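You operate a simulated robot arm through the tools that you are given. There is no shell and no other tool.

Carry out the task below with a simulated two-armed robot. There is one attempt and no reset: what you move stays moved.

TASK
Put the small green clip on top of the small cream bobbin. Take the small blue clip and leave it on the middle of the motor box top. Put the white cloth on the third shelf from the bottom of the steel rack away on the back of the packing table. Push the top parts drawer shut. Put the small white bobbin on the top shelf of the steel rack. Open the disc drawer. The order is free. Set down upright: small white bobbin.

Only the result counts: the job must be done as asked and must still hold three seconds after the hand-in. Knocking over, shifting, dropping, spilling or breaking anything else fails it. Flat cloth is picked up by pressing the open fingertips on it (5 to 10 N) and closing them slowly along it; thin cloth reads only 2 to 8 mm in the jaws.

THE ROBOT
Two 7-joint arms with two-finger parallel grippers on one trunk, on a base that moves. Base frame: it is fixed to the floor where the robot stands at the start and does not move with it; the origin is under the middle of the robot, x ahead of it, y to its left, z up. Readings come in m, degrees, newtons and seconds.
The left shoulder is at the start at [0.124, 0.171, 1.162], the right one opposite. With the tool pointing down near the work surface each hand reaches from about 0.42 to 0.9 m from the robot's upright axis, wherever it stands, measured 20 degrees to its own side. Places, roughly: back of the packing table (32x16 cm) [-6.24, -4.68, 0.78]; disc drawer [-5.5, -5.7, 0.7]; middle of the motor box top [-0.7, -2.1, 1]; small blue clip (3x2x4 cm) [-1.6, 0.6, 0.8]; small cream bobbin (6x6x10 cm) [-3.5, -0.3, 0.8]; small green clip (3x2x4 cm) [-3.8, -0.6, 0.8]; small white bobbin (6x6x10 cm) [5, 2.5, 0.9]; top parts drawer [4.8, 2.4, 0.7]; top shelf of the steel rack [3.7, 2.6, 1.4]; white cloth (10x7x3 cm) [3.9, 2.8, 1.1]. Payload 4.4 kg a hand.
The tool frame of a hand sits at the grasp point between the pads (the TCP): z along the fingers, y along the line on which they close. The tips reach 0.023 m beyond it. The gripper opens to 0.094 m. The fingers are 0.038 m wide and 0.01 m thick; the gripper's body (0.054 by 0.096 m) begins 0.039 m behind the TCP.
Orientation is told as [roll, pitch, yaw] about the base's x, y, z axes, in that order, counted from this pose: with the fingers straight down and closing along the base's y, the tool's x points along the base's -x, its y along +y and its z along -z.

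THE INTERFACE
- The arms move only by the tool arm_command. It takes "left_commands", "right_commands" or both (then of equal length, played together; a hand with none holds still); each is a list that holds one entry, the list of rows, each a list of 6 numbers: the shift along the tool's x, y, z in m, then the turn, a rotation vector about the tool's x, y, z in degrees. In form: [[[x, y, z, ax, ay, az], ...]]. A call has 1 to 20 rows; each row shifts and turns the commanded pose from where the row before left it, along the tool's axes as they then stand. "left_fingers" and "right_fingers" are, for a hand that has rows, the finger opening in m, from 0 to 0.094, set as the call begins (left out, the last holds). A row lasts 0.2 s, in which the tool goes at most 0.05 m and 8.6 degrees; a call with a longer step from one row to the next is refused whole, and so is a gripper value outside its range. A pose out of reach is approached as far as the arm can. The call stops where the force on the tool passes 40 N (or 10 N more than at its start, if that is more) or the arm is blocked; 0.2 s more then pass. The fingers move at their own pace (about 0.072 m/s each) and stop on an object; they squeeze with about 30 N. The grip force told is the motor's: it shows also when the fingers shut on nothing. Time passes only in rows, and 0.2 s behind the last, so rows that do not move let the fingers close. The reply holds the time, the measured pose of the TCP, the force on the tool along the base axes, the opening and the grip force, in the units named above and with some noise, with the torque about the TCP (base axes, N m) and any sound that the robot's microphone picked up.
- Cameras (640 x 400 px; columns grow to the right, rows downward): "scene" is now at [0.2399, 0.0003, 1.3002]; the picture's right is [0.01, -1.00, 0.00], its down [-0.62, -0.01, -0.78] and it looks along [0.78, 0.01, -0.62] (base axes); focal length 255 px, centre (320, 200). "left" rides on the left gripper at [0.086, -0.016, -0.074] in its tool frame; the picture's right is [0.18, 0.98, 0.00], its down [-0.58, 0.11, -0.81] and it looks along [-0.79, 0.15, 0.59] (tool axes); focal length 243 px, centre (320, 200). "right" rides on the right gripper at [0.086, 0.016, -0.074] in its tool frame; the picture's right is [-0.18, 0.98, 0.00], its down [-0.58, -0.11, -0.81] and it looks along [-0.79, -0.15, 0.59] (tool axes); focal length 243 px, centre (320, 200). There is no depth. A picture from a camera that has moved, and an enlarged one, comes with that camera's place and axes in the base frame and with its lens.
- grab_frame(camera): a new picture of that camera. The clock stands still meanwhile.
- raise_lower(by): moves the trunk up (or, below 0, down) by that many m; the arms and the scene camera ride with it, the base frame stays. It gives what a move gives, with no picture.
- steer(legs): drives the robot by 1 to 6 legs, each [ahead, left, turn to the left] in m, m and degrees, along the robot's own axes; the way and the turn of a leg run together, so that a leg with both is an arc; at most 1.5 m and 180 degrees a leg. The arms and the cameras ride along, it lands a little off, and it stops where it bumps. It gives what a move gives.
- pan_tilt(pan, tilt): turns the head with the scene camera to pan (to the left, within 80 degrees either way) and tilt (down, from -29 to 69), counted from straight ahead of the robot (the tilt from the chest, where the trunk bows). It gives what a move gives.
- zoom(camera, box): a new picture of the part [left, top, right, bottom] of that camera's present view, enlarged. The clock stands still meanwhile.
- hand_in(): hands the job in; it is judged then, once.

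Places have to be worked out from the pictures, the camera data and where the tool is seen. Open the grippers and draw the arms clear of the work before you hand the job in, unless the task says otherwise.

The tools are called after "Emit:" as a command line: name --argument value ..., lists and objects as JSON in quotes. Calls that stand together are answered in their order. arm_command: Moves the arms, as the interface text tells. Its arguments: {"type":"object","properties":{"left_commands":{"type":"array","items":{"type":"array","items":{"type":"array","items":{"type":"number"}}}},"left_fingers":{"type":"number"},"right_commands":{"type":"array","items":{"type":"array","items":{"type":"array","items":{"type":"number"}}}},"right_fingers":{"type":"number"}},"required":[]} The other tools are called the same way: raise_lower (by) moves the trunk up or down; steer (legs) drives the base; pan_tilt (pan, tilt) turns the head that bears the scene camera; grab_frame (camera) takes a picture; zoom (camera, box) takes an enlarged picture of a part of a camera's view; hand_in () hands the job in.

At the start:

```text
time_s: 0.0
left_position: [0.6022, 0.2409, 1.0661]
left_tcp_rot: [0.0, 0.1, 0.1]
left_wrist_force: [0.3, -0.7, 0.3]
left_moment: [-0.02, -0.02, -0.02]
left_grip_width: 0.0941
left_grip_force: 0.0
right_position: [0.4928, -0.1914, 1.061]
right_tcp_rot: [0.0, 0.1, 0.0]
right_wrist_force: [-0.7, 0.3, 0.4]
right_moment: [-0.01, 0.01, 0.01]
right_grip_width: 0.0939
right_grip_force: 0.0
trunk travel left (down, up): [-0.175, 0.213]
robot x, y, heading: [-0.0022, -0.0012, 0.1]
head pan, tilt (commanded): [0.7, 38.4]
```

scene: 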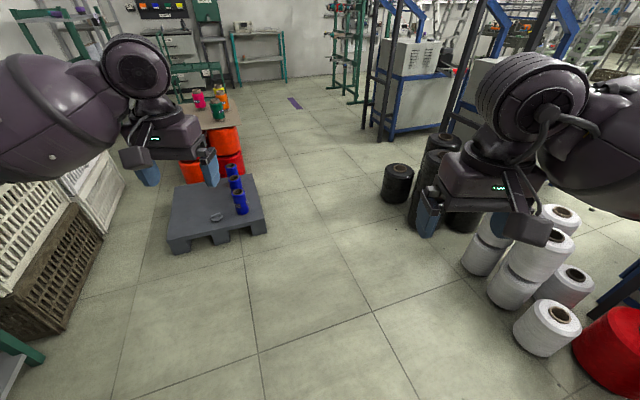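
right: 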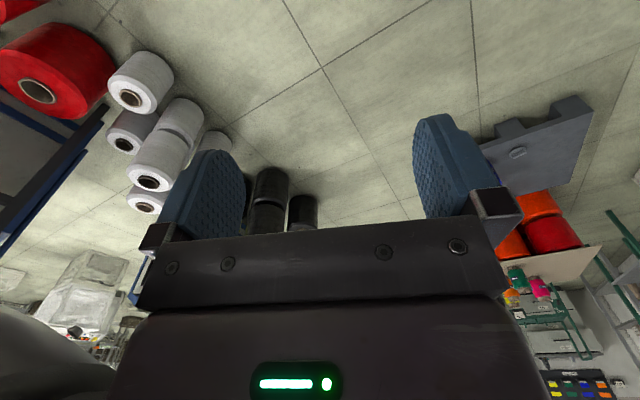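
left: 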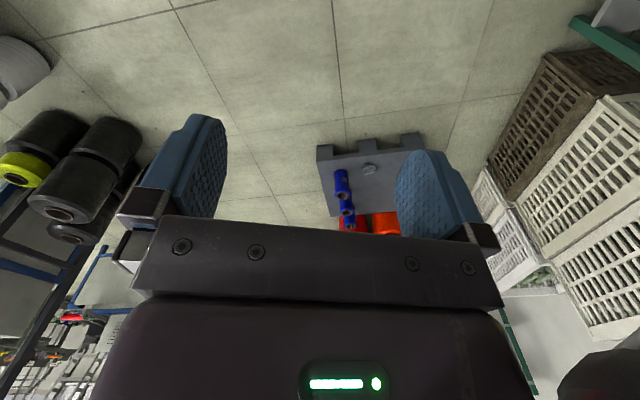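

I start by looking around with the head to learn the surroundings before moving anything.

Emit:
pan_tilt --pan 0 --tilt 15

Emit:
grab_frame --camera "scene"

Emit:
pan_tilt --pan 75 --tilt 20

Emit:
grab_frame --camera "scene"

Emit:
pan_tilt --pan -75 --tilt 20

Emit:
grab_frame --camera "scene"

```text
time_s: 0.9
left_position: [0.6026, 0.2415, 1.0654]
left_tcp_rot: [-0.1, 0.0, 0.0]
left_wrist_force: [0.6, -0.8, 0.7]
left_moment: [-0.02, -0.01, 0.04]
left_grip_width: 0.0941
left_grip_force: 0.0
right_position: [0.4934, -0.1921, 1.0615]
right_tcp_rot: [0.0, 0.0, 0.0]
right_wrist_force: [-0.3, 0.4, 0.0]
right_moment: [-0.03, 0.0, -0.05]
right_grip_width: 0.0939
right_grip_force: 0.0
trunk travel left (down, up): [-0.175, 0.213]
robot x, y, heading: [0.003, -0.0035, 0.0]
head pan, tilt (commanded): [0.0, 15.0]
```

```text
taken
camera scene: at [0.2473, -0.0007, 1.3373], right [0.0, -1.0, 0.0], down [-0.26, 0.0, -0.97], along [0.97, 0.0, -0.26], focal length 255 px, centre (320, 200)
```

scene: 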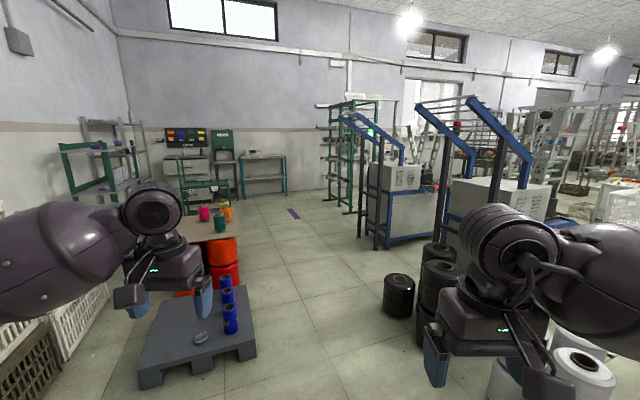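

```text
time_s: 2.3
left_position: [0.6023, 0.2417, 1.0653]
left_tcp_rot: [0.0, 0.1, -0.1]
left_wrist_force: [-0.1, -0.8, -0.4]
left_moment: [0.01, 0.04, -0.01]
left_grip_width: 0.0942
left_grip_force: 0.1
right_position: [0.4938, -0.1928, 1.0597]
right_tcp_rot: [0.0, 0.0, 0.1]
right_wrist_force: [0.6, -0.3, -0.5]
right_moment: [0.02, 0.02, 0.02]
right_grip_width: 0.0939
right_grip_force: 0.1
trunk travel left (down, up): [-0.175, 0.213]
robot x, y, heading: [0.0021, -0.0001, -0.3]
head pan, tilt (commanded): [75.0, 20.0]
```

```text
taken
camera scene: at [0.178, 0.0892, 1.3292], right [0.97, -0.26, 0.0], down [-0.09, -0.33, -0.94], along [0.24, 0.91, -0.34], focal length 255 px, centre (320, 200)
```

scene: 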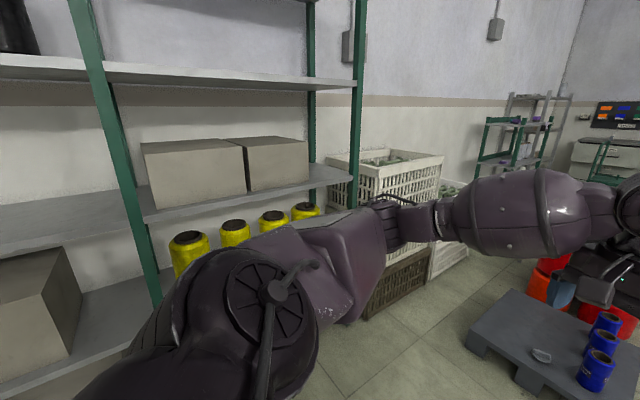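

```text
time_s: 4.7
left_position: [0.603, 0.2416, 1.0654]
left_tcp_rot: [0.0, 0.0, 0.0]
left_wrist_force: [0.3, -0.3, -0.7]
left_moment: [-0.02, 0.0, 0.0]
left_grip_width: 0.0943
left_grip_force: 0.1
right_position: [0.4932, -0.1921, 1.0608]
right_tcp_rot: [0.1, 0.0, -0.1]
right_wrist_force: [0.0, -0.4, 0.0]
right_moment: [-0.01, -0.02, -0.01]
right_grip_width: 0.0941
right_grip_force: 0.0
trunk travel left (down, up): [-0.175, 0.213]
robot x, y, heading: [-0.0012, 0.0012, -0.2]
head pan, tilt (commanded): [-75.0, 20.0]
```

```text
taken
camera scene: at [0.178, -0.0906, 1.3292], right [-0.97, -0.26, 0.0], down [-0.09, 0.33, -0.94], along [0.24, -0.91, -0.34], focal length 255 px, centre (320, 200)
```

scene: 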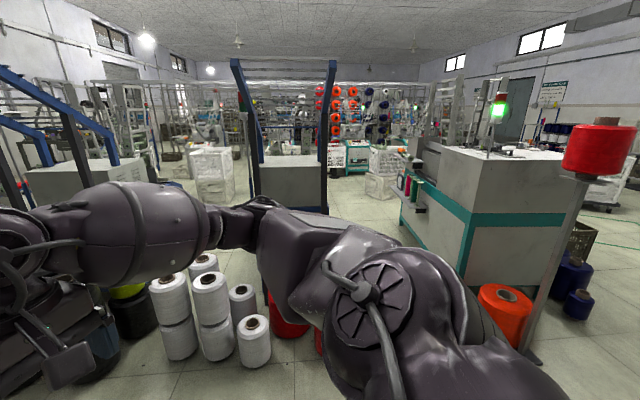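

The surroundings near me seem free within about a metre. I turn 90° left twice in place and look behind.

Emit:
steer --legs '[[0, 0, 90]]'

Emit:
pan_tilt --pan 70 --tilt 20

Emit:
grab_frame --camera "scene"

Emit:
pan_tilt --pan 0 --tilt 20

Emit:
grab_frame --camera "scene"

```text
time_s: 8.8
left_position: [-0.2243, 0.6086, 1.065]
left_tcp_rot: [0.0, 0.0, 88.3]
left_wrist_force: [-0.2, -0.3, -0.8]
left_moment: [-0.01, 0.04, 0.03]
left_grip_width: 0.0941
left_grip_force: 0.1
right_position: [0.2072, 0.4885, 1.0591]
right_tcp_rot: [0.0, 0.0, 88.5]
right_wrist_force: [0.5, 0.0, 0.7]
right_moment: [-0.02, 0.01, 0.02]
right_grip_width: 0.094
right_grip_force: 0.2
trunk travel left (down, up): [-0.175, 0.213]
robot x, y, heading: [-0.0007, -0.0003, 88.4]
head pan, tilt (commanded): [-75.0, 20.0]
```

```text
time_s: 11.1
left_position: [-0.2247, 0.6089, 1.0649]
left_tcp_rot: [0.0, 0.0, 88.4]
left_wrist_force: [0.5, 0.1, -0.3]
left_moment: [0.01, -0.03, 0.02]
left_grip_width: 0.0939
left_grip_force: 0.0
right_position: [0.2064, 0.4881, 1.059]
right_tcp_rot: [0.1, 0.0, 88.4]
right_wrist_force: [-0.1, 0.4, -0.7]
right_moment: [0.01, -0.02, -0.01]
right_grip_width: 0.0939
right_grip_force: 0.0
trunk travel left (down, up): [-0.175, 0.213]
robot x, y, heading: [0.0007, 0.0002, 88.6]
head pan, tilt (commanded): [70.0, 20.0]
```

```text
taken
camera scene: at [-0.0811, 0.1864, 1.3292], right [0.37, 0.93, 0.0], down [0.32, -0.13, -0.94], along [-0.87, 0.35, -0.34], focal length 255 px, centre (320, 200)
```

scene: 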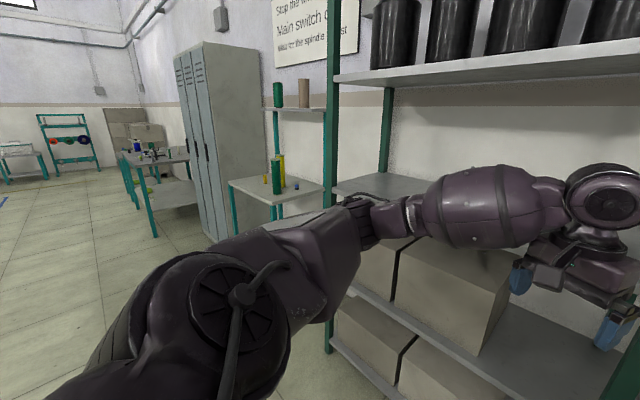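

```text
time_s: 12.6
left_position: [-0.2233, 0.6086, 1.0647]
left_tcp_rot: [0.0, 0.0, 88.4]
left_wrist_force: [1.2, 0.2, 0.3]
left_moment: [-0.04, 0.04, 0.03]
left_grip_width: 0.0941
left_grip_force: 0.0
right_position: [0.2071, 0.4873, 1.0609]
right_tcp_rot: [-0.1, 0.0, 88.4]
right_wrist_force: [0.2, 0.0, 0.1]
right_moment: [0.0, 0.03, -0.01]
right_grip_width: 0.0937
right_grip_force: 0.1
trunk travel left (down, up): [-0.175, 0.213]
robot x, y, heading: [-0.0018, -0.0011, 88.3]
head pan, tilt (commanded): [0.0, 20.0]
```

```text
taken
camera scene: at [0.008, 0.2451, 1.3292], right [1.0, -0.03, 0.0], down [-0.01, -0.34, -0.94], along [0.03, 0.94, -0.34], focal length 255 px, centre (320, 200)
```

scene: 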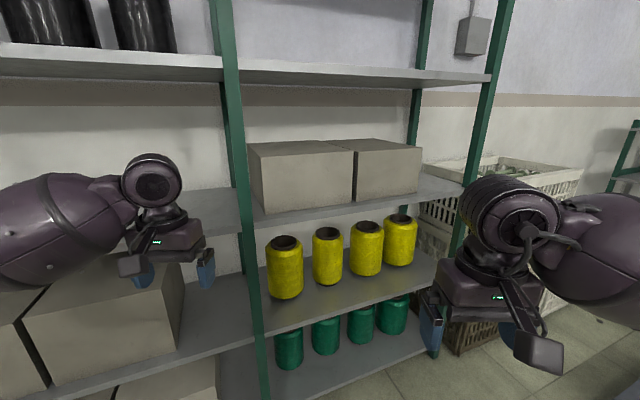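

The small table with the spools at about [-1.75, 0.5] should hold the blue clip. I turn on to face −x and look closer.

Emit:
steer --legs '[[0, 0, 91]]'

Emit:
grab_frame --camera "scene"

Emit:
pan_tilt --pan 60 --tilt 20

Emit:
grab_frame --camera "scene"

Emit:
pan_tilt --pan -30 --tilt 25

Emit:
grab_frame --camera "scene"

```text
time_s: 16.8
left_position: [-0.605, -0.2359, 1.0661]
left_tcp_rot: [0.0, 0.0, 179.5]
left_wrist_force: [-0.6, -0.1, 0.9]
left_moment: [-0.01, 0.0, 0.02]
left_grip_width: 0.094
left_grip_force: 0.1
right_position: [-0.4922, 0.1961, 1.0613]
right_tcp_rot: [0.0, 0.0, 179.5]
right_wrist_force: [0.0, -0.1, 0.3]
right_moment: [-0.01, 0.03, 0.02]
right_grip_width: 0.094
right_grip_force: 0.1
trunk travel left (down, up): [-0.175, 0.213]
robot x, y, heading: [0.0045, -0.002, 179.3]
head pan, tilt (commanded): [0.0, 20.0]
```

```text
taken
camera scene: at [-0.2448, 0.0012, 1.3292], right [0.01, 1.0, 0.0], down [0.34, 0.0, -0.94], along [-0.94, 0.01, -0.34], focal length 255 px, centre (320, 200)
```

scene: 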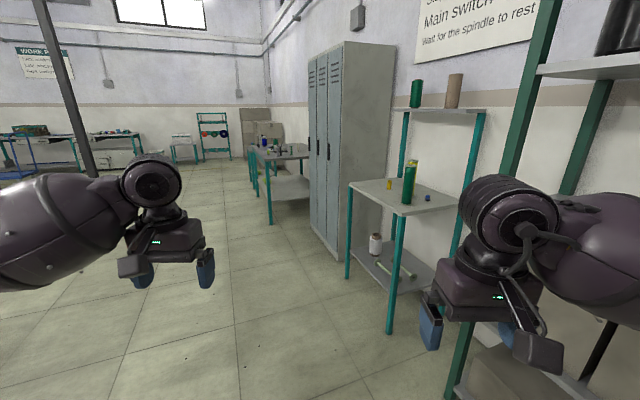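

```text
time_s: 18.1
left_position: [-0.6043, -0.2371, 1.0654]
left_tcp_rot: [-0.1, 0.0, 179.5]
left_wrist_force: [0.1, 0.6, -0.4]
left_moment: [0.03, 0.0, -0.01]
left_grip_width: 0.0941
left_grip_force: 0.1
right_position: [-0.4919, 0.1968, 1.0593]
right_tcp_rot: [0.0, 0.0, 179.4]
right_wrist_force: [0.2, 0.9, 0.6]
right_moment: [-0.02, 0.01, 0.01]
right_grip_width: 0.0938
right_grip_force: 0.0
trunk travel left (down, up): [-0.175, 0.213]
robot x, y, heading: [-0.0014, -0.0036, 179.4]
head pan, tilt (commanded): [60.0, 20.0]
```

```text
taken
camera scene: at [-0.199, -0.0796, 1.3292], right [-0.86, 0.51, 0.0], down [0.17, 0.29, -0.94], along [-0.48, -0.81, -0.34], focal length 255 px, centre (320, 200)
```

scene: 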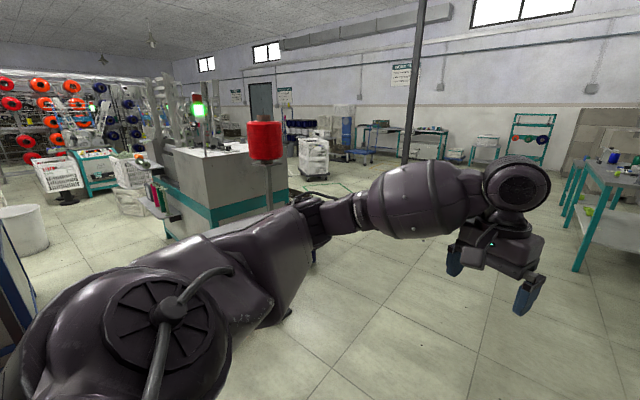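

```text
time_s: 19.8
left_position: [-0.6044, -0.2371, 1.0655]
left_tcp_rot: [0.0, 0.0, 179.4]
left_wrist_force: [0.4, -0.8, -0.5]
left_moment: [0.01, 0.01, -0.01]
left_grip_width: 0.0941
left_grip_force: 0.1
right_position: [-0.492, 0.1971, 1.0605]
right_tcp_rot: [-0.1, 0.0, 179.4]
right_wrist_force: [-0.1, 1.0, 0.2]
right_moment: [-0.01, 0.03, -0.01]
right_grip_width: 0.094
right_grip_force: 0.1
trunk travel left (down, up): [-0.175, 0.213]
robot x, y, heading: [0.0, -0.0033, 179.3]
head pan, tilt (commanded): [-30.0, 25.0]
```

```text
taken
camera scene: at [-0.2311, 0.0473, 1.3211], right [0.51, 0.86, 0.0], down [0.36, -0.21, -0.91], along [-0.78, 0.46, -0.42], focal length 255 px, centre (320, 200)
```

scene: 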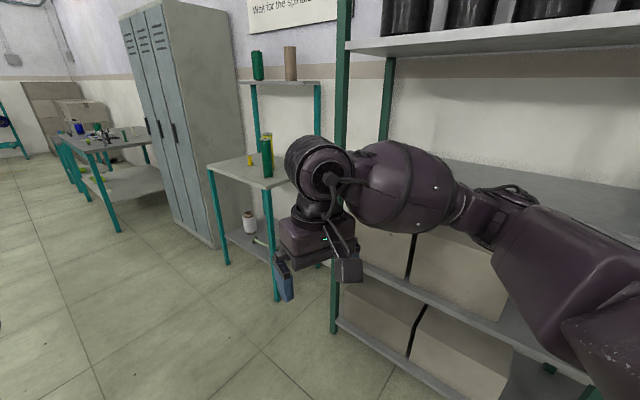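

I see a small blue thing on the right part of the table at about [-1.7, 0.67, 0.8]. I zoom in on it to confirm it and what's around it.

Emit:
pan_tilt --pan -15 --tilt 25

Emit:
zoom --camera "scene" --box '[230, 120, 410, 232]'

Emit:
zoom --camera "scene" --box '[140, 80, 300, 180]'

```text
time_s: 20.5
left_position: [-0.6051, -0.2365, 1.0654]
left_tcp_rot: [0.0, 0.0, 179.5]
left_wrist_force: [-0.4, 0.9, 0.5]
left_moment: [-0.02, 0.01, 0.0]
left_grip_width: 0.0943
left_grip_force: 0.0
right_position: [-0.4922, 0.1956, 1.0594]
right_tcp_rot: [0.1, 0.0, 179.5]
right_wrist_force: [0.2, 0.2, 0.6]
right_moment: [0.0, -0.03, -0.02]
right_grip_width: 0.0939
right_grip_force: 0.1
trunk travel left (down, up): [-0.175, 0.213]
robot x, y, heading: [-0.0017, -0.0036, 179.7]
head pan, tilt (commanded): [-15.0, 25.0]
```

```text
3.56 times, centred on (320, 176) of scene
camera zoom: at [-0.2404, 0.0253, 1.3211], right [0.27, 0.96, 0.0], down [0.41, -0.11, -0.91], along [-0.87, 0.24, -0.42], focal length 906 px, centre (320, 285)
```

zoom: 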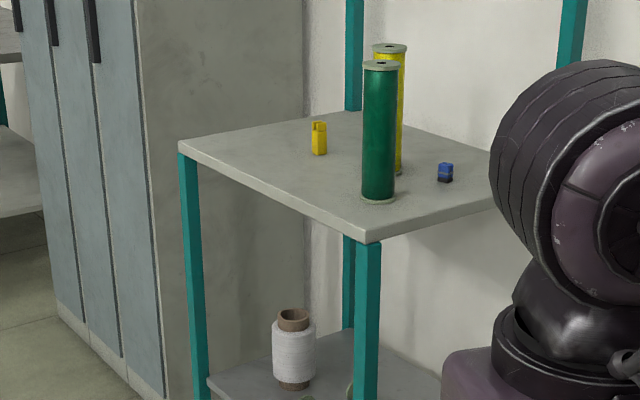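

```text
4.00 times, centred on (220, 130) of scene
camera zoom: at [-0.2404, 0.0253, 1.3211], right [0.27, 0.96, 0.0], down [0.41, -0.11, -0.91], along [-0.87, 0.24, -0.42], focal length 1019 px, centre (720, 480)
```

zoom: 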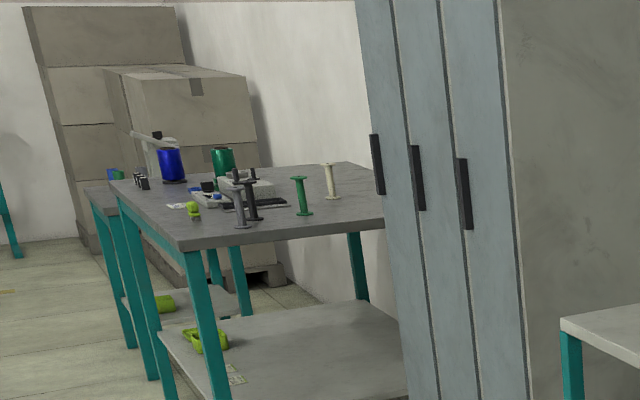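

The blue clip sits on the right part of the small table (table front edge from about [-1.50,0.45] to [-2.13,0.24], height ~0.78), with a tall green spool in front of it. I drive along a line well clear of the table and then turn toward it.

Emit:
steer --legs '[[0, 0.25, 0], [1.4, 0, 0], [0, 0, -58]]'

Emit:
pan_tilt --pan -10 --tilt 35

Emit:
grab_frame --camera "scene"

```text
time_s: 32.5
left_position: [-1.9311, 0.1539, 1.0665]
left_tcp_rot: [0.0, 0.0, 121.2]
left_wrist_force: [-0.7, 0.5, -0.4]
left_moment: [-0.01, -0.01, -0.04]
left_grip_width: 0.0941
left_grip_force: 0.1
right_position: [-1.5035, 0.2846, 1.0605]
right_tcp_rot: [0.0, -0.1, 121.2]
right_wrist_force: [-0.7, 0.0, 0.5]
right_moment: [0.02, 0.0, -0.03]
right_grip_width: 0.094
right_grip_force: 0.1
trunk travel left (down, up): [-0.175, 0.213]
robot x, y, heading: [-1.411, -0.2398, 121.0]
head pan, tilt (commanded): [-15.0, 25.0]
```

```text
time_s: 33.3
left_position: [-1.9315, 0.1531, 1.0653]
left_tcp_rot: [0.1, 0.0, 121.1]
left_wrist_force: [0.1, 0.3, -0.5]
left_moment: [-0.01, 0.03, 0.0]
left_grip_width: 0.0941
left_grip_force: 0.1
right_position: [-1.5033, 0.2854, 1.0601]
right_tcp_rot: [0.1, 0.0, 121.1]
right_wrist_force: [-0.1, 0.3, -0.6]
right_moment: [-0.02, -0.02, 0.0]
right_grip_width: 0.0939
right_grip_force: 0.0
trunk travel left (down, up): [-0.175, 0.213]
robot x, y, heading: [-1.4116, -0.2388, 121.1]
head pan, tilt (commanded): [-10.0, 35.0]
```

```text
taken
camera scene: at [-1.5222, -0.0254, 1.3054], right [0.93, 0.36, 0.0], down [0.21, -0.53, -0.82], along [-0.3, 0.76, -0.57], focal length 255 px, centre (320, 200)
```

scene: 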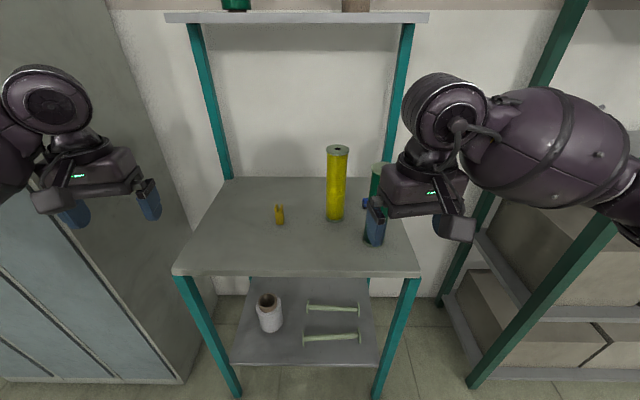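

The clip is partly hidden by the right hand; crossing the two views puts it near [-1.63, 0.64, 0.83]. I look with the right hand camera and zoom the scene.

Emit:
grab_frame --camera "right"

Emit:
zoom --camera "scene" --box '[240, 130, 440, 255]'

```text
taken
camera right: at [-1.4721, 0.2025, 1.1368], right [-0.94, -0.35, 0.0], down [-0.21, 0.55, 0.81], along [-0.28, 0.76, -0.59], focal length 243 px, centre (320, 200)
```

right: 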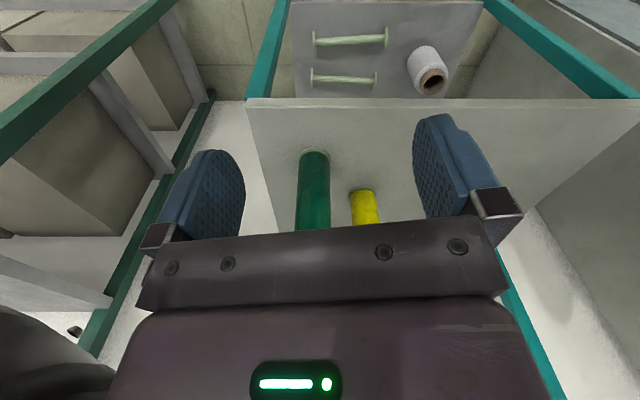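

```text
3.20 times, centred on (340, 192) of scene
camera zoom: at [-1.5222, -0.0254, 1.3054], right [0.93, 0.36, 0.0], down [0.21, -0.53, -0.82], along [-0.3, 0.76, -0.57], focal length 815 px, centre (256, 224)
```

zoom: 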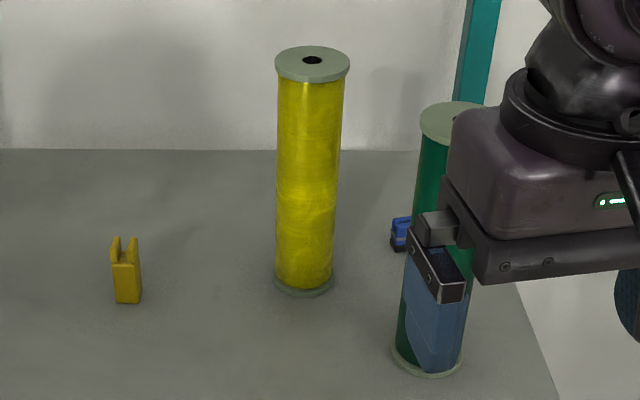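

The clip stands behind the green spool (at ≈[-1.57,0.495], top ≈1.04) and right of the yellow one (≈[-1.70,0.56]). I raise both hands above the spools before rolling closer.

Emit:
arm_command --right_commands '[[[0, 0, -0.04, 0, 0, 0], [0, 0, -0.04, 0, 0, 0], [0, 0, -0.04, 0, 0, 0], [0, 0, -0.03, 0, 0, 0], [0, 0, 0, 0, 0, 0]]]' --left_commands '[[[0.03, 0, -0.02, 0, 0, 0], [0.03, 0, -0.02, 0, 0, 0], [0.03, 0, -0.02, 0, 0, 0], [0.03, 0, -0.02, 0, 0, 0], [0, 0, 0, 0, 0, 0]]]'

Emit:
steer --legs '[[0.14, -0.045, 0]]'

Emit:
grab_frame --camera "scene"

Emit:
grab_frame --camera "right"

```text
time_s: 34.5
left_position: [-1.8682, 0.0516, 1.1474]
left_tcp_rot: [0.0, 0.1, 121.1]
left_wrist_force: [-0.5, -0.4, -0.6]
left_moment: [-0.01, -0.01, -0.02]
left_grip_width: 0.094
left_grip_force: 0.0
right_position: [-1.5039, 0.2857, 1.209]
right_tcp_rot: [0.1, 0.1, 121.3]
right_wrist_force: [-0.9, -0.2, -0.1]
right_moment: [-0.02, -0.03, -0.02]
right_grip_width: 0.0937
right_grip_force: 0.1
trunk travel left (down, up): [-0.175, 0.213]
robot x, y, heading: [-1.413, -0.235, 120.9]
head pan, tilt (commanded): [-10.0, 35.0]
```

```text
time_s: 35.8
left_position: [-1.9017, 0.1929, 1.1481]
left_tcp_rot: [0.0, 0.0, 121.2]
left_wrist_force: [-0.3, 0.5, 0.2]
left_moment: [-0.02, -0.01, 0.0]
left_grip_width: 0.094
left_grip_force: 0.1
right_position: [-1.5381, 0.4286, 1.2101]
right_tcp_rot: [-0.1, 0.0, 121.1]
right_wrist_force: [0.1, 0.2, 0.3]
right_moment: [-0.03, 0.02, -0.01]
right_grip_width: 0.0937
right_grip_force: 0.1
trunk travel left (down, up): [-0.175, 0.213]
robot x, y, heading: [-1.4448, -0.0958, 121.3]
head pan, tilt (commanded): [-10.0, 35.0]
```

```text
taken
camera scene: at [-1.5569, 0.1175, 1.3053], right [0.93, 0.36, 0.0], down [0.21, -0.54, -0.82], along [-0.3, 0.76, -0.57], focal length 255 px, centre (320, 200)
```

scene: 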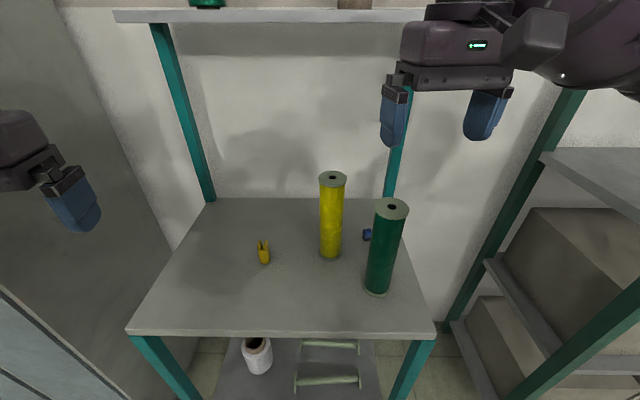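

```text
taken
camera right: at [-1.5075, 0.3456, 1.2867], right [-0.94, -0.35, 0.0], down [-0.21, 0.55, 0.81], along [-0.28, 0.75, -0.59], focal length 243 px, centre (320, 200)
```

right: 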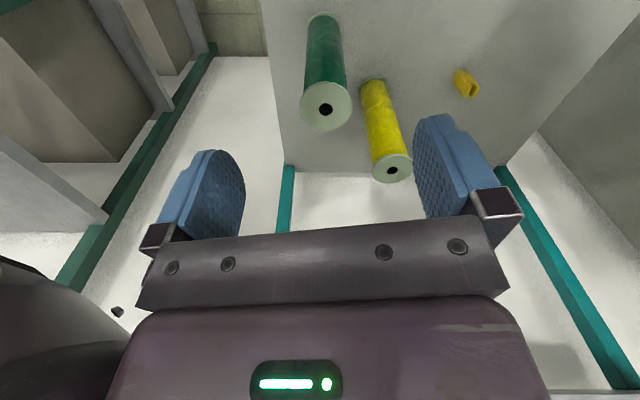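

Cross-views give green spool top at [-1.568,0.490,1.041] and yellow at [-1.70,0.557,1.035]. I zoom on the clip from here.

Emit:
zoom --camera "scene" --box '[310, 200, 430, 275]'

```text
5.33 times, centred on (370, 238) of scene
camera zoom: at [-1.5569, 0.1175, 1.3053], right [0.93, 0.36, 0.0], down [0.21, -0.54, -0.82], along [-0.3, 0.76, -0.57], focal length 1359 px, centre (53, 0)
```

zoom: 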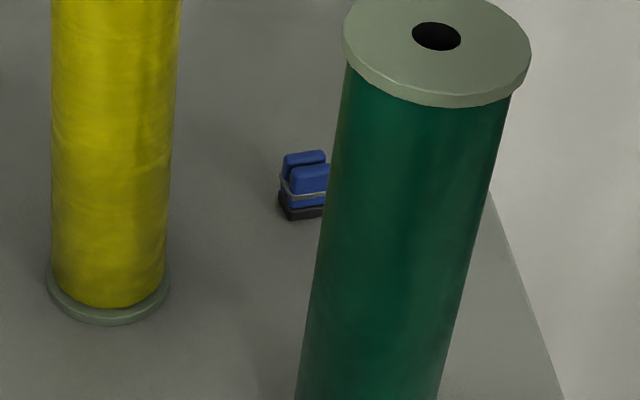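

I rotate the right hand to yaw ≈150° and lower to z≈1.085 (tips still above the spool tops, wrist under the upper board), then move over the clip.

Emit:
arm_command --right_commands '[[[0, 0, 0.031, 0, 0, -7.25], [0, 0, 0.031, 0, 0, -7.25], [0, 0, 0.031, 0, 0, -7.25], [0, 0, 0.031, 0, 0, -7.25], [0, 0, 0, 0, 0, 0]]]' --right_fingers 0.06

Emit:
grab_frame --camera "scene"

Emit:
grab_frame --camera "right"

```text
time_s: 37.0
left_position: [-1.9009, 0.1931, 1.1478]
left_tcp_rot: [-0.1, 0.0, 121.2]
left_wrist_force: [0.1, -0.5, -0.8]
left_moment: [0.0, 0.01, -0.02]
left_grip_width: 0.0939
left_grip_force: 0.0
right_position: [-1.5403, 0.4275, 1.0875]
right_tcp_rot: [0.1, -0.2, 150.4]
right_wrist_force: [0.5, 0.5, 0.6]
right_moment: [0.03, -0.01, -0.02]
right_grip_width: 0.06
right_grip_force: 0.0
trunk travel left (down, up): [-0.175, 0.213]
robot x, y, heading: [-1.444, -0.0957, 121.1]
head pan, tilt (commanded): [-10.0, 35.0]
```

```text
taken
camera scene: at [-1.5567, 0.1164, 1.3055], right [0.93, 0.36, 0.0], down [0.21, -0.53, -0.82], along [-0.3, 0.76, -0.57], focal length 255 px, centre (320, 200)
```

scene: 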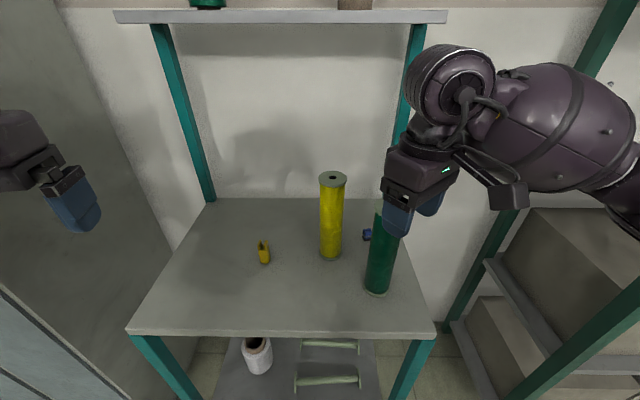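

```text
taken
camera right: at [-1.4731, 0.3712, 1.1632], right [-0.65, -0.76, 0.0], down [-0.45, 0.38, 0.81], along [-0.62, 0.52, -0.59], focal length 243 px, centre (320, 200)
```

right: 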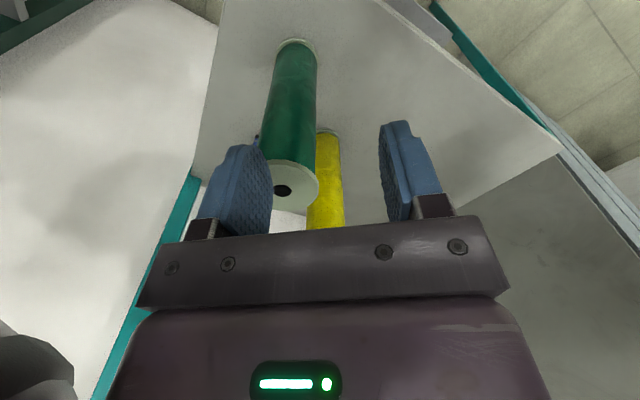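

The path over the green spool has ~2 cm clearance. I move the hand over the clip, starting to descend once past the spool, then check with the hand camera.

Emit:
arm_command --right_commands '[[[-0.0346, -0.0287, 0, 0, 0, 0], [-0.0346, -0.0287, 0, 0, 0, 0], [-0.0346, -0.0287, 0, 0, 0, 0], [-0.0346, -0.0287, 0, 0, 0, 0], [-0.0346, -0.0287, 0.02, 0, 0, 0], [0, 0, 0.04, 0, 0, 0], [0, 0, 0, 0, 0, 0]]]'

Emit:
grab_frame --camera "right"

Emit:
grab_frame --camera "scene"

```text
time_s: 38.6
left_position: [-1.9026, 0.1924, 1.1493]
left_tcp_rot: [0.0, -0.1, 121.2]
left_wrist_force: [0.4, 0.1, 0.2]
left_moment: [0.0, -0.01, 0.05]
left_grip_width: 0.094
left_grip_force: 0.1
right_position: [-1.6184, 0.6334, 1.0267]
right_tcp_rot: [0.0, -0.1, 150.2]
right_wrist_force: [-0.3, -0.7, 0.1]
right_moment: [-0.02, -0.02, 0.01]
right_grip_width: 0.0599
right_grip_force: 0.1
trunk travel left (down, up): [-0.175, 0.213]
robot x, y, heading: [-1.4436, -0.0966, 121.5]
head pan, tilt (commanded): [-10.0, 35.0]
```

```text
taken
camera right: at [-1.5501, 0.5774, 1.1029], right [-0.65, -0.76, 0.0], down [-0.45, 0.38, 0.81], along [-0.61, 0.52, -0.59], focal length 243 px, centre (320, 200)
```

right: 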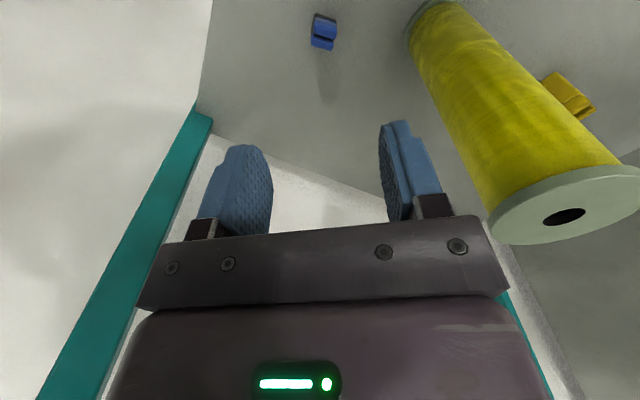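

```text
taken
camera scene: at [-1.5568, 0.1164, 1.3055], right [0.93, 0.36, 0.0], down [0.21, -0.53, -0.82], along [-0.3, 0.76, -0.57], focal length 255 px, centre (320, 200)
```

scene: 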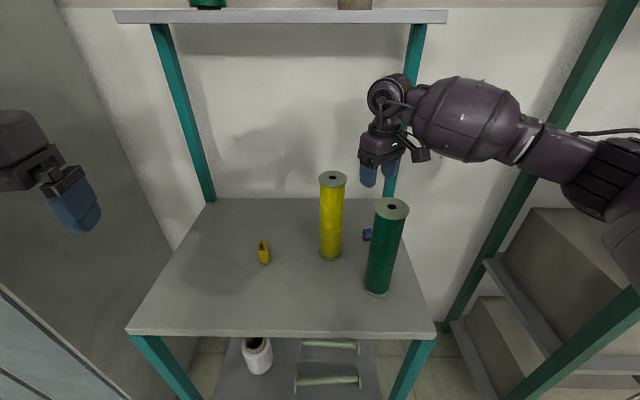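

The clip sits nearly dead-centre between the fingers (only a few mm off). I zoom in to see its orientation.

Emit:
zoom --camera "right" --box '[280, 0, 376, 60]'

```text
6.67 times, centred on (328, 30) of right
camera zoom: at [-1.5501, 0.5774, 1.1029], right [-0.65, -0.76, 0.0], down [-0.45, 0.38, 0.81], along [-0.61, 0.52, -0.59], focal length 1618 px, centre (267, 1333)
```

zoom: 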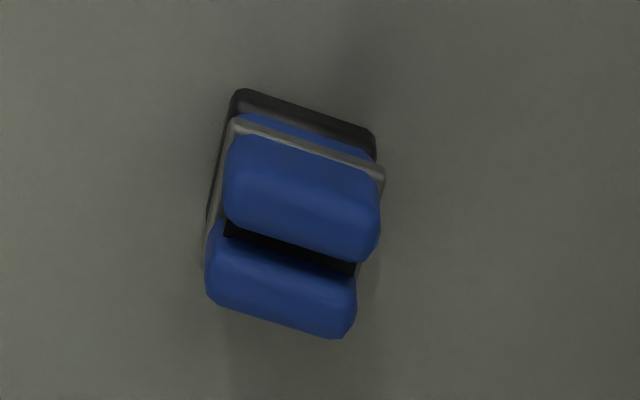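

The clip's 2 cm width lies about 15° from my closing line. I rotate +15° about the tool axis and go down to z≈0.87, then check again.

Emit:
arm_command --right_commands '[[[-0.002, 0.001, 0.03, 0, 0, 7.5], [-0.002, 0.001, 0.03, 0, 0, 8], [0, 0, 0.04, 0, 0, 0], [0, 0, 0.035, 0, 0, 0], [0, 0, 0.02, 0, 0, 0], [0, 0, 0, 0, 0, 0]]]'

Emit:
grab_frame --camera "right"

Emit:
zoom --camera "scene" --box '[320, 150, 440, 270]'

```text
time_s: 40.0
left_position: [-1.9019, 0.1923, 1.1487]
left_tcp_rot: [0.0, 0.0, 121.2]
left_wrist_force: [0.2, 0.4, 0.5]
left_moment: [0.0, 0.01, -0.01]
left_grip_width: 0.094
left_grip_force: 0.1
right_position: [-1.6227, 0.639, 0.8711]
right_tcp_rot: [0.1, 0.0, 134.8]
right_wrist_force: [-0.6, 0.0, 0.0]
right_moment: [0.0, -0.03, -0.01]
right_grip_width: 0.06
right_grip_force: 0.0
trunk travel left (down, up): [-0.175, 0.213]
robot x, y, heading: [-1.447, -0.0953, 121.3]
head pan, tilt (commanded): [-10.0, 35.0]
```

```text
taken
camera right: at [-1.5737, 0.5659, 0.9477], right [-0.83, -0.56, 0.0], down [-0.33, 0.49, 0.81], along [-0.45, 0.67, -0.59], focal length 243 px, centre (320, 200)
```

right: 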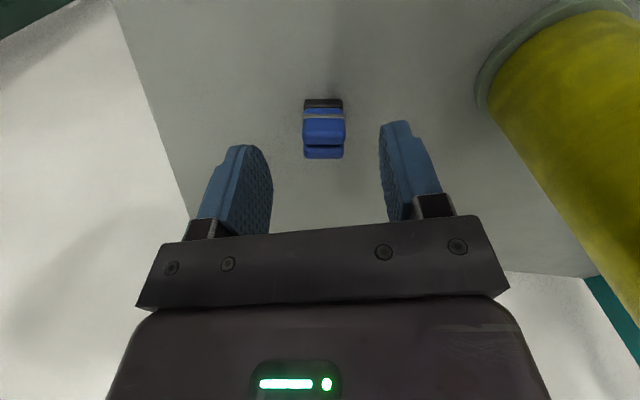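

```text
3.33 times, centred on (380, 210) of scene
camera zoom: at [-1.5567, 0.1166, 1.3055], right [0.93, 0.36, 0.0], down [0.21, -0.53, -0.82], along [-0.3, 0.76, -0.57], focal length 849 px, centre (120, 167)
```

zoom: 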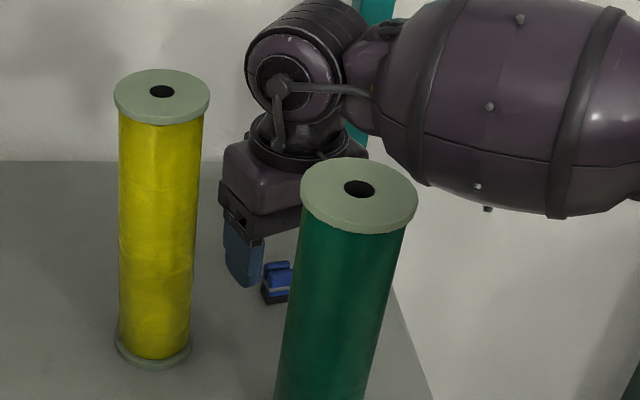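

Alignment is good: the clip is centred between the pads. I descend to z≈0.848 (tips a little above the table) and close slowly.

Emit:
arm_command --right_commands '[[[-0.002, 0, 0.012, 0, 0, 0], [-0.002, 0, 0.011, 0, 0, 0], [0, 0, 0, 0, 0, 0]]]'

Emit:
arm_command --right_commands '[[[0, 0, 0, 0, 0, 0], [0, 0, 0, 0, 0, 0], [0, 0, 0, 0, 0, 0], [0, 0, 0, 0, 0, 0]]]' --right_fingers 0.01

Emit:
grab_frame --camera "right"

```text
time_s: 40.8
left_position: [-1.9025, 0.1928, 1.149]
left_tcp_rot: [0.0, 0.1, 121.3]
left_wrist_force: [-0.5, 0.8, 0.5]
left_moment: [0.0, 0.0, -0.02]
left_grip_width: 0.0939
left_grip_force: 0.0
right_position: [-1.6261, 0.6392, 0.8484]
right_tcp_rot: [0.0, 0.0, 134.7]
right_wrist_force: [0.3, 0.7, -0.2]
right_moment: [0.02, 0.0, -0.01]
right_grip_width: 0.0601
right_grip_force: 0.1
trunk travel left (down, up): [-0.175, 0.213]
robot x, y, heading: [-1.444, -0.0972, 121.2]
head pan, tilt (commanded): [-10.0, 35.0]
```

```text
time_s: 41.8
left_position: [-1.9025, 0.1921, 1.1485]
left_tcp_rot: [0.0, 0.0, 121.2]
left_wrist_force: [-0.7, -0.4, 0.2]
left_moment: [-0.02, -0.04, -0.01]
left_grip_width: 0.094
left_grip_force: 0.0
right_position: [-1.625, 0.64, 0.8495]
right_tcp_rot: [0.0, 0.0, 134.7]
right_wrist_force: [0.6, 0.5, -0.1]
right_moment: [-0.01, 0.02, 0.0]
right_grip_width: 0.0207
right_grip_force: 30.1
trunk travel left (down, up): [-0.175, 0.213]
robot x, y, heading: [-1.4475, -0.0947, 121.1]
head pan, tilt (commanded): [-10.0, 35.0]
```

```text
taken
camera right: at [-1.5759, 0.5685, 0.9253], right [-0.83, -0.56, 0.0], down [-0.33, 0.49, 0.81], along [-0.45, 0.67, -0.59], focal length 243 px, centre (320, 200)
```

right: 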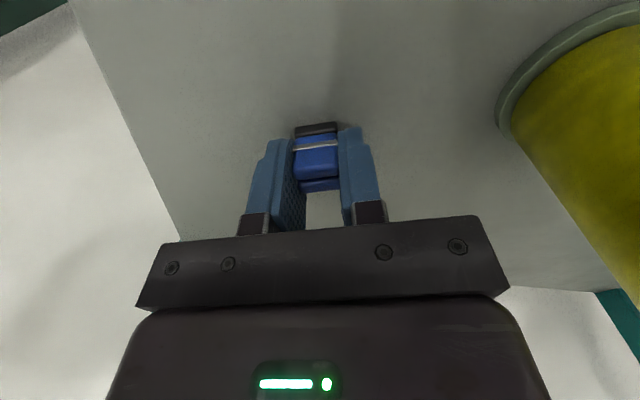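

The clip is held (20.7 mm, 30 N). I lift to z≈1.08, sidestep right of the green spool, and draw the hand back toward me.

Emit:
arm_command --right_commands '[[[0, 0, -0.015, 0, 0, 0], [0, 0, -0.03, 0, 0, 0], [0, 0, -0.04, 0, 0, 0], [0, 0, -0.04, 0, 0, 0], [0, 0, -0.04, 0, 0, 0], [0, 0, -0.04, 0, 0, 0], [0, 0, -0.025, 0, 0, 0], [0.0188, -0.0409, 0, 0, 0, 0], [0.0188, -0.0409, 0, 0, 0, 0], [0.0379, 0.0174, 0, 0, 0, 0], [0.0379, 0.0174, 0, 0, 0, 0], [0.0379, 0.0174, 0, 0, 0, 0], [0.0379, 0.0174, 0, 0, 0, 0], [0.0379, 0.0174, 0, 0, 0, 0], [0.0379, 0.0174, 0, 0, 0, 0], [0, 0, 0, 0, 0, 0]]]'

Emit:
grab_frame --camera "right"

Emit:
grab_frame --camera "scene"

```text
time_s: 45.2
left_position: [-1.9032, 0.1937, 1.1484]
left_tcp_rot: [0.0, 0.0, 121.2]
left_wrist_force: [-0.2, 0.1, 0.8]
left_moment: [0.02, 0.01, -0.03]
left_grip_width: 0.0938
left_grip_force: 0.1
right_position: [-1.4536, 0.4361, 1.077]
right_tcp_rot: [0.0, 0.1, 134.7]
right_wrist_force: [0.3, -0.2, -0.1]
right_moment: [0.0, 0.0, 0.0]
right_grip_width: 0.0206
right_grip_force: 30.0
trunk travel left (down, up): [-0.175, 0.213]
robot x, y, heading: [-1.4435, -0.0942, 120.9]
head pan, tilt (commanded): [-10.0, 35.0]
```

```text
taken
camera right: at [-1.4042, 0.364, 1.1533], right [-0.83, -0.56, 0.0], down [-0.33, 0.49, 0.81], along [-0.45, 0.67, -0.59], focal length 243 px, centre (320, 200)
```

right: 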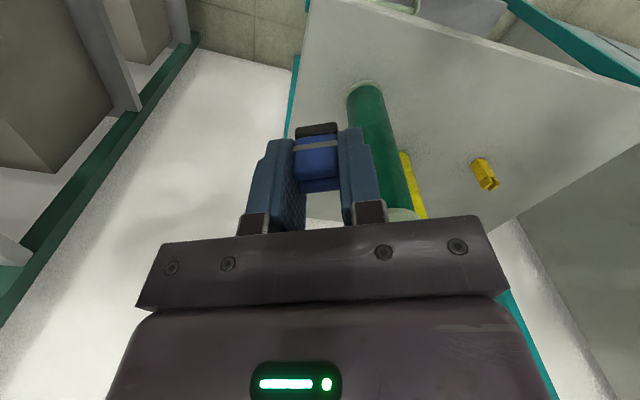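

```text
taken
camera scene: at [-1.5571, 0.1172, 1.3052], right [0.93, 0.36, 0.0], down [0.21, -0.53, -0.82], along [-0.3, 0.76, -0.57], focal length 255 px, centre (320, 200)
```

scene: 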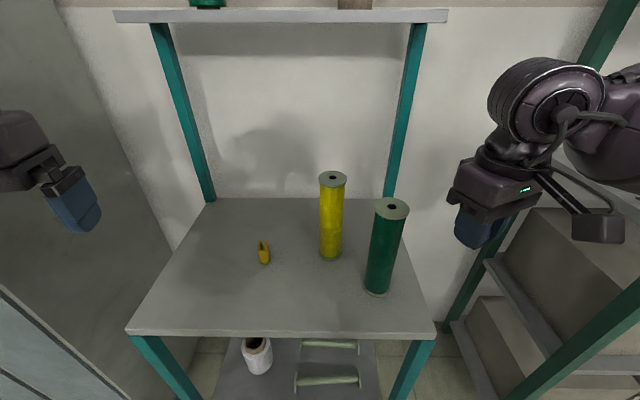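

The clip is in hand. I back away from the table and turn to face the motor box area (around [-0.7,-2.1]), then look.

Emit:
steer --legs '[[-0.5, 0, 0], [0, 0, 170]]'

Emit:
pan_tilt --pan 0 --tilt 25

Emit:
grab_frame --camera "scene"

```text
time_s: 55.2
left_position: [-0.7879, -0.8989, 1.1476]
left_tcp_rot: [-0.1, 0.0, -69.3]
left_wrist_force: [-0.4, 0.1, 0.0]
left_moment: [0.0, -0.02, 0.0]
left_grip_width: 0.0939
left_grip_force: 0.1
right_position: [-1.2721, -1.0557, 1.0772]
right_tcp_rot: [-0.1, 0.0, -55.8]
right_wrist_force: [-0.2, 0.1, -0.1]
right_moment: [-0.03, 0.0, -0.02]
right_grip_width: 0.021
right_grip_force: 29.5
trunk travel left (down, up): [-0.175, 0.213]
robot x, y, heading: [-1.181, -0.5336, -69.2]
head pan, tilt (commanded): [-10.0, 35.0]
```

```text
time_s: 55.9
left_position: [-0.7866, -0.8987, 1.1489]
left_tcp_rot: [-0.1, 0.0, -69.3]
left_wrist_force: [0.1, -0.4, -0.3]
left_moment: [0.01, 0.05, -0.03]
left_grip_width: 0.0939
left_grip_force: 0.1
right_position: [-1.272, -1.0558, 1.0777]
right_tcp_rot: [0.0, 0.0, -55.8]
right_wrist_force: [-0.2, 0.8, 0.2]
right_moment: [-0.02, -0.04, -0.01]
right_grip_width: 0.0206
right_grip_force: 30.0
trunk travel left (down, up): [-0.175, 0.213]
robot x, y, heading: [-1.1833, -0.5324, -69.4]
head pan, tilt (commanded): [0.0, 25.0]
```

```text
taken
camera scene: at [-1.0944, -0.7619, 1.321], right [-0.94, -0.35, 0.0], down [-0.15, 0.4, -0.91], along [0.32, -0.85, -0.42], focal length 255 px, centre (320, 200)
```

scene: 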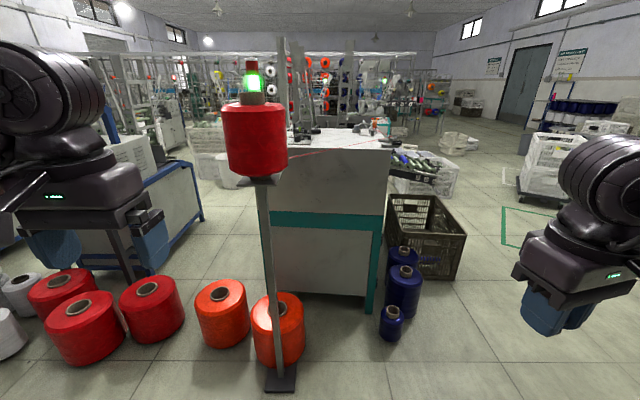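

The grey machine with teal stripe stands ahead; its top has some items. I zoom in on it.

Emit:
zoom --camera "scene" --box '[240, 90, 440, 215]'

```text
3.20 times, centred on (340, 152) of scene
camera zoom: at [-1.0944, -0.7619, 1.321], right [-0.94, -0.35, 0.0], down [-0.15, 0.4, -0.91], along [0.32, -0.85, -0.42], focal length 815 px, centre (256, 352)
```

zoom: 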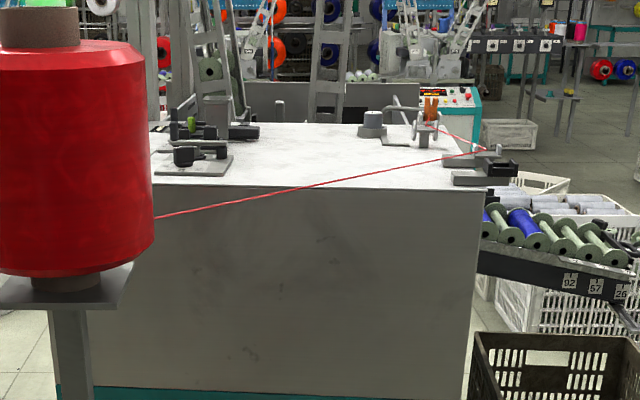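

A red thread runs from the spool on the pole to the guide on the right of the box, so I'll have to reach over it from above. I raise the trunk for a better view of the box top.

Emit:
raise_lower --by 0.2

Emit:
grab_frame --camera "scene"

Emit:
zoom --camera "scene" --box '[230, 100, 422, 220]'

```text
time_s: 58.0
left_position: [-0.7859, -0.8993, 1.3481]
left_tcp_rot: [0.0, -0.1, -69.3]
left_wrist_force: [-0.1, -0.5, -0.7]
left_moment: [0.03, 0.01, -0.02]
left_grip_width: 0.0941
left_grip_force: 0.1
right_position: [-1.2725, -1.0565, 1.2761]
right_tcp_rot: [0.0, 0.1, -55.8]
right_wrist_force: [0.0, -0.2, -1.0]
right_moment: [0.02, 0.02, -0.01]
right_grip_width: 0.0205
right_grip_force: 29.7
trunk travel left (down, up): [-0.375, 0.013]
robot x, y, heading: [-1.1823, -0.5341, -69.5]
head pan, tilt (commanded): [0.0, 25.0]
```

```text
taken
camera scene: at [-1.1283, -0.6721, 1.5314], right [-0.94, -0.35, 0.0], down [-0.15, 0.4, -0.91], along [0.32, -0.85, -0.42], focal length 255 px, centre (320, 200)
```

scene: 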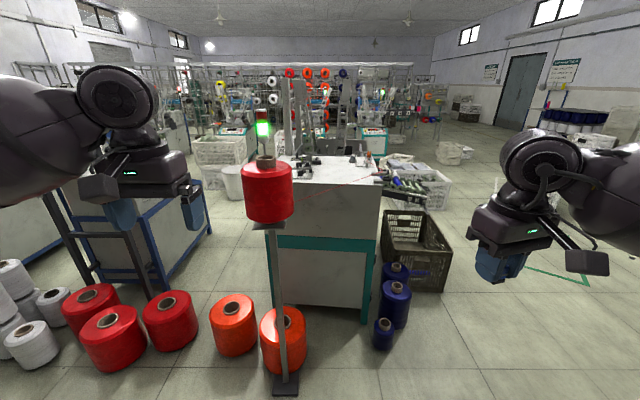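

```text
3.33 times, centred on (326, 160) of scene
camera zoom: at [-1.1283, -0.6721, 1.5314], right [-0.94, -0.35, 0.0], down [-0.15, 0.4, -0.91], along [0.32, -0.85, -0.42], focal length 849 px, centre (300, 333)
```

zoom: 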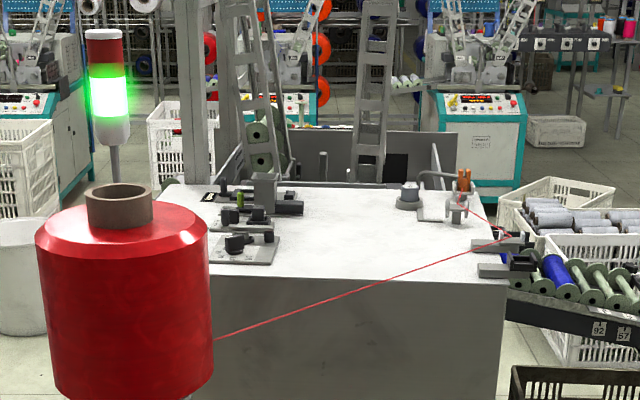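

Triangulating the box's front-right corner gives a top height of 1.04 and the box centre near [-0.65,-2.12]; the pole with the red spool stands at [-0.65,-1.40] (spool up to z 1.27). I move the right hand out to my right side and tuck the left hand, so I can come in sideways past the pole.

Emit:
arm_command --right_commands '[[[0.016, -0.0417, 0, 0, 0, 0], [0.016, -0.0417, 0, 0, 0, 0], [0.016, -0.0417, 0, 0, 0, 0], [0.016, -0.0417, 0, 0, 0, 0], [0.016, -0.0417, 0, 0, 0, 0], [0.016, -0.0417, 0, 0, 0, 0], [0.016, -0.0417, 0, 0, 0, 0], [0, 0, 0, 0, 0, 0]]]' --left_commands '[[[0.03, 0.03, 0, 0, 0, 0], [0.03, 0.03, 0, 0, 0, 0], [0.03, 0.03, 0, 0, 0, 0], [0.03, 0.03, 0, 0, 0, 0], [0, 0, 0, 0, 0, 0], [0, 0, 0, 0, 0, 0], [0, 0, 0, 0, 0, 0], [0, 0, 0, 0, 0, 0]]]'

Emit:
steer --legs '[[0, 0, 59.5]]'

Emit:
pan_tilt --pan -40 --tilt 35

Emit:
grab_frame --camera "scene"

```text
time_s: 59.9
left_position: [-0.718, -0.7459, 1.3509]
left_tcp_rot: [-0.1, 0.0, -69.3]
left_wrist_force: [-0.7, 0.3, -0.3]
left_moment: [0.0, -0.02, 0.0]
left_grip_width: 0.0939
left_grip_force: 0.0
right_position: [-1.5267, -1.1117, 1.2774]
right_tcp_rot: [0.1, 0.0, -56.2]
right_wrist_force: [0.1, -0.4, -0.6]
right_moment: [0.0, 0.03, -0.01]
right_grip_width: 0.0206
right_grip_force: 30.2
right hand out of reach, approached as far as the arm can: row 6, 7
trunk travel left (down, up): [-0.375, 0.013]
robot x, y, heading: [-1.1775, -0.5298, -69.5]
head pan, tilt (commanded): [0.0, 25.0]
```

```text
time_s: 62.9
left_position: [-0.7581, -0.2474, 1.3505]
left_tcp_rot: [-0.1, 0.0, -10.6]
left_wrist_force: [0.3, -0.1, -0.2]
left_moment: [0.0, 0.04, -0.01]
left_grip_width: 0.0941
left_grip_force: 0.2
right_position: [-0.8661, -1.1296, 1.2782]
right_tcp_rot: [0.1, 0.0, 2.4]
right_wrist_force: [0.5, 0.3, -0.6]
right_moment: [0.01, -0.03, 0.01]
right_grip_width: 0.0205
right_grip_force: 29.7
trunk travel left (down, up): [-0.375, 0.013]
robot x, y, heading: [-1.1818, -0.5317, -10.7]
head pan, tilt (commanded): [0.0, 25.0]
```

```text
time_s: 63.9
left_position: [-0.7574, -0.2459, 1.3497]
left_tcp_rot: [0.1, 0.0, -10.7]
left_wrist_force: [0.1, -0.3, 0.0]
left_moment: [0.0, 0.02, 0.0]
left_grip_width: 0.0942
left_grip_force: 0.0
right_position: [-0.8661, -1.1299, 1.2784]
right_tcp_rot: [0.0, 0.0, 2.5]
right_wrist_force: [0.7, 0.1, -0.6]
right_moment: [0.0, 0.01, -0.04]
right_grip_width: 0.0209
right_grip_force: 29.9
trunk travel left (down, up): [-0.375, 0.013]
robot x, y, heading: [-1.1816, -0.532, -10.6]
head pan, tilt (commanded): [-40.0, 35.0]
```

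```text
taken
camera scene: at [-1.0693, -0.6114, 1.5157], right [-0.77, -0.63, 0.0], down [-0.36, 0.44, -0.82], along [0.52, -0.63, -0.57], focal length 255 px, centre (320, 200)
```

scene: 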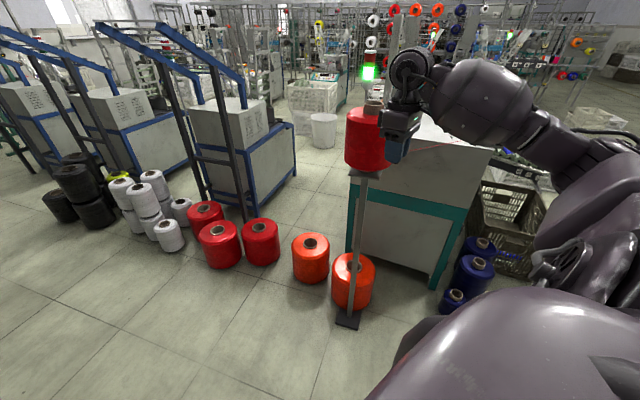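

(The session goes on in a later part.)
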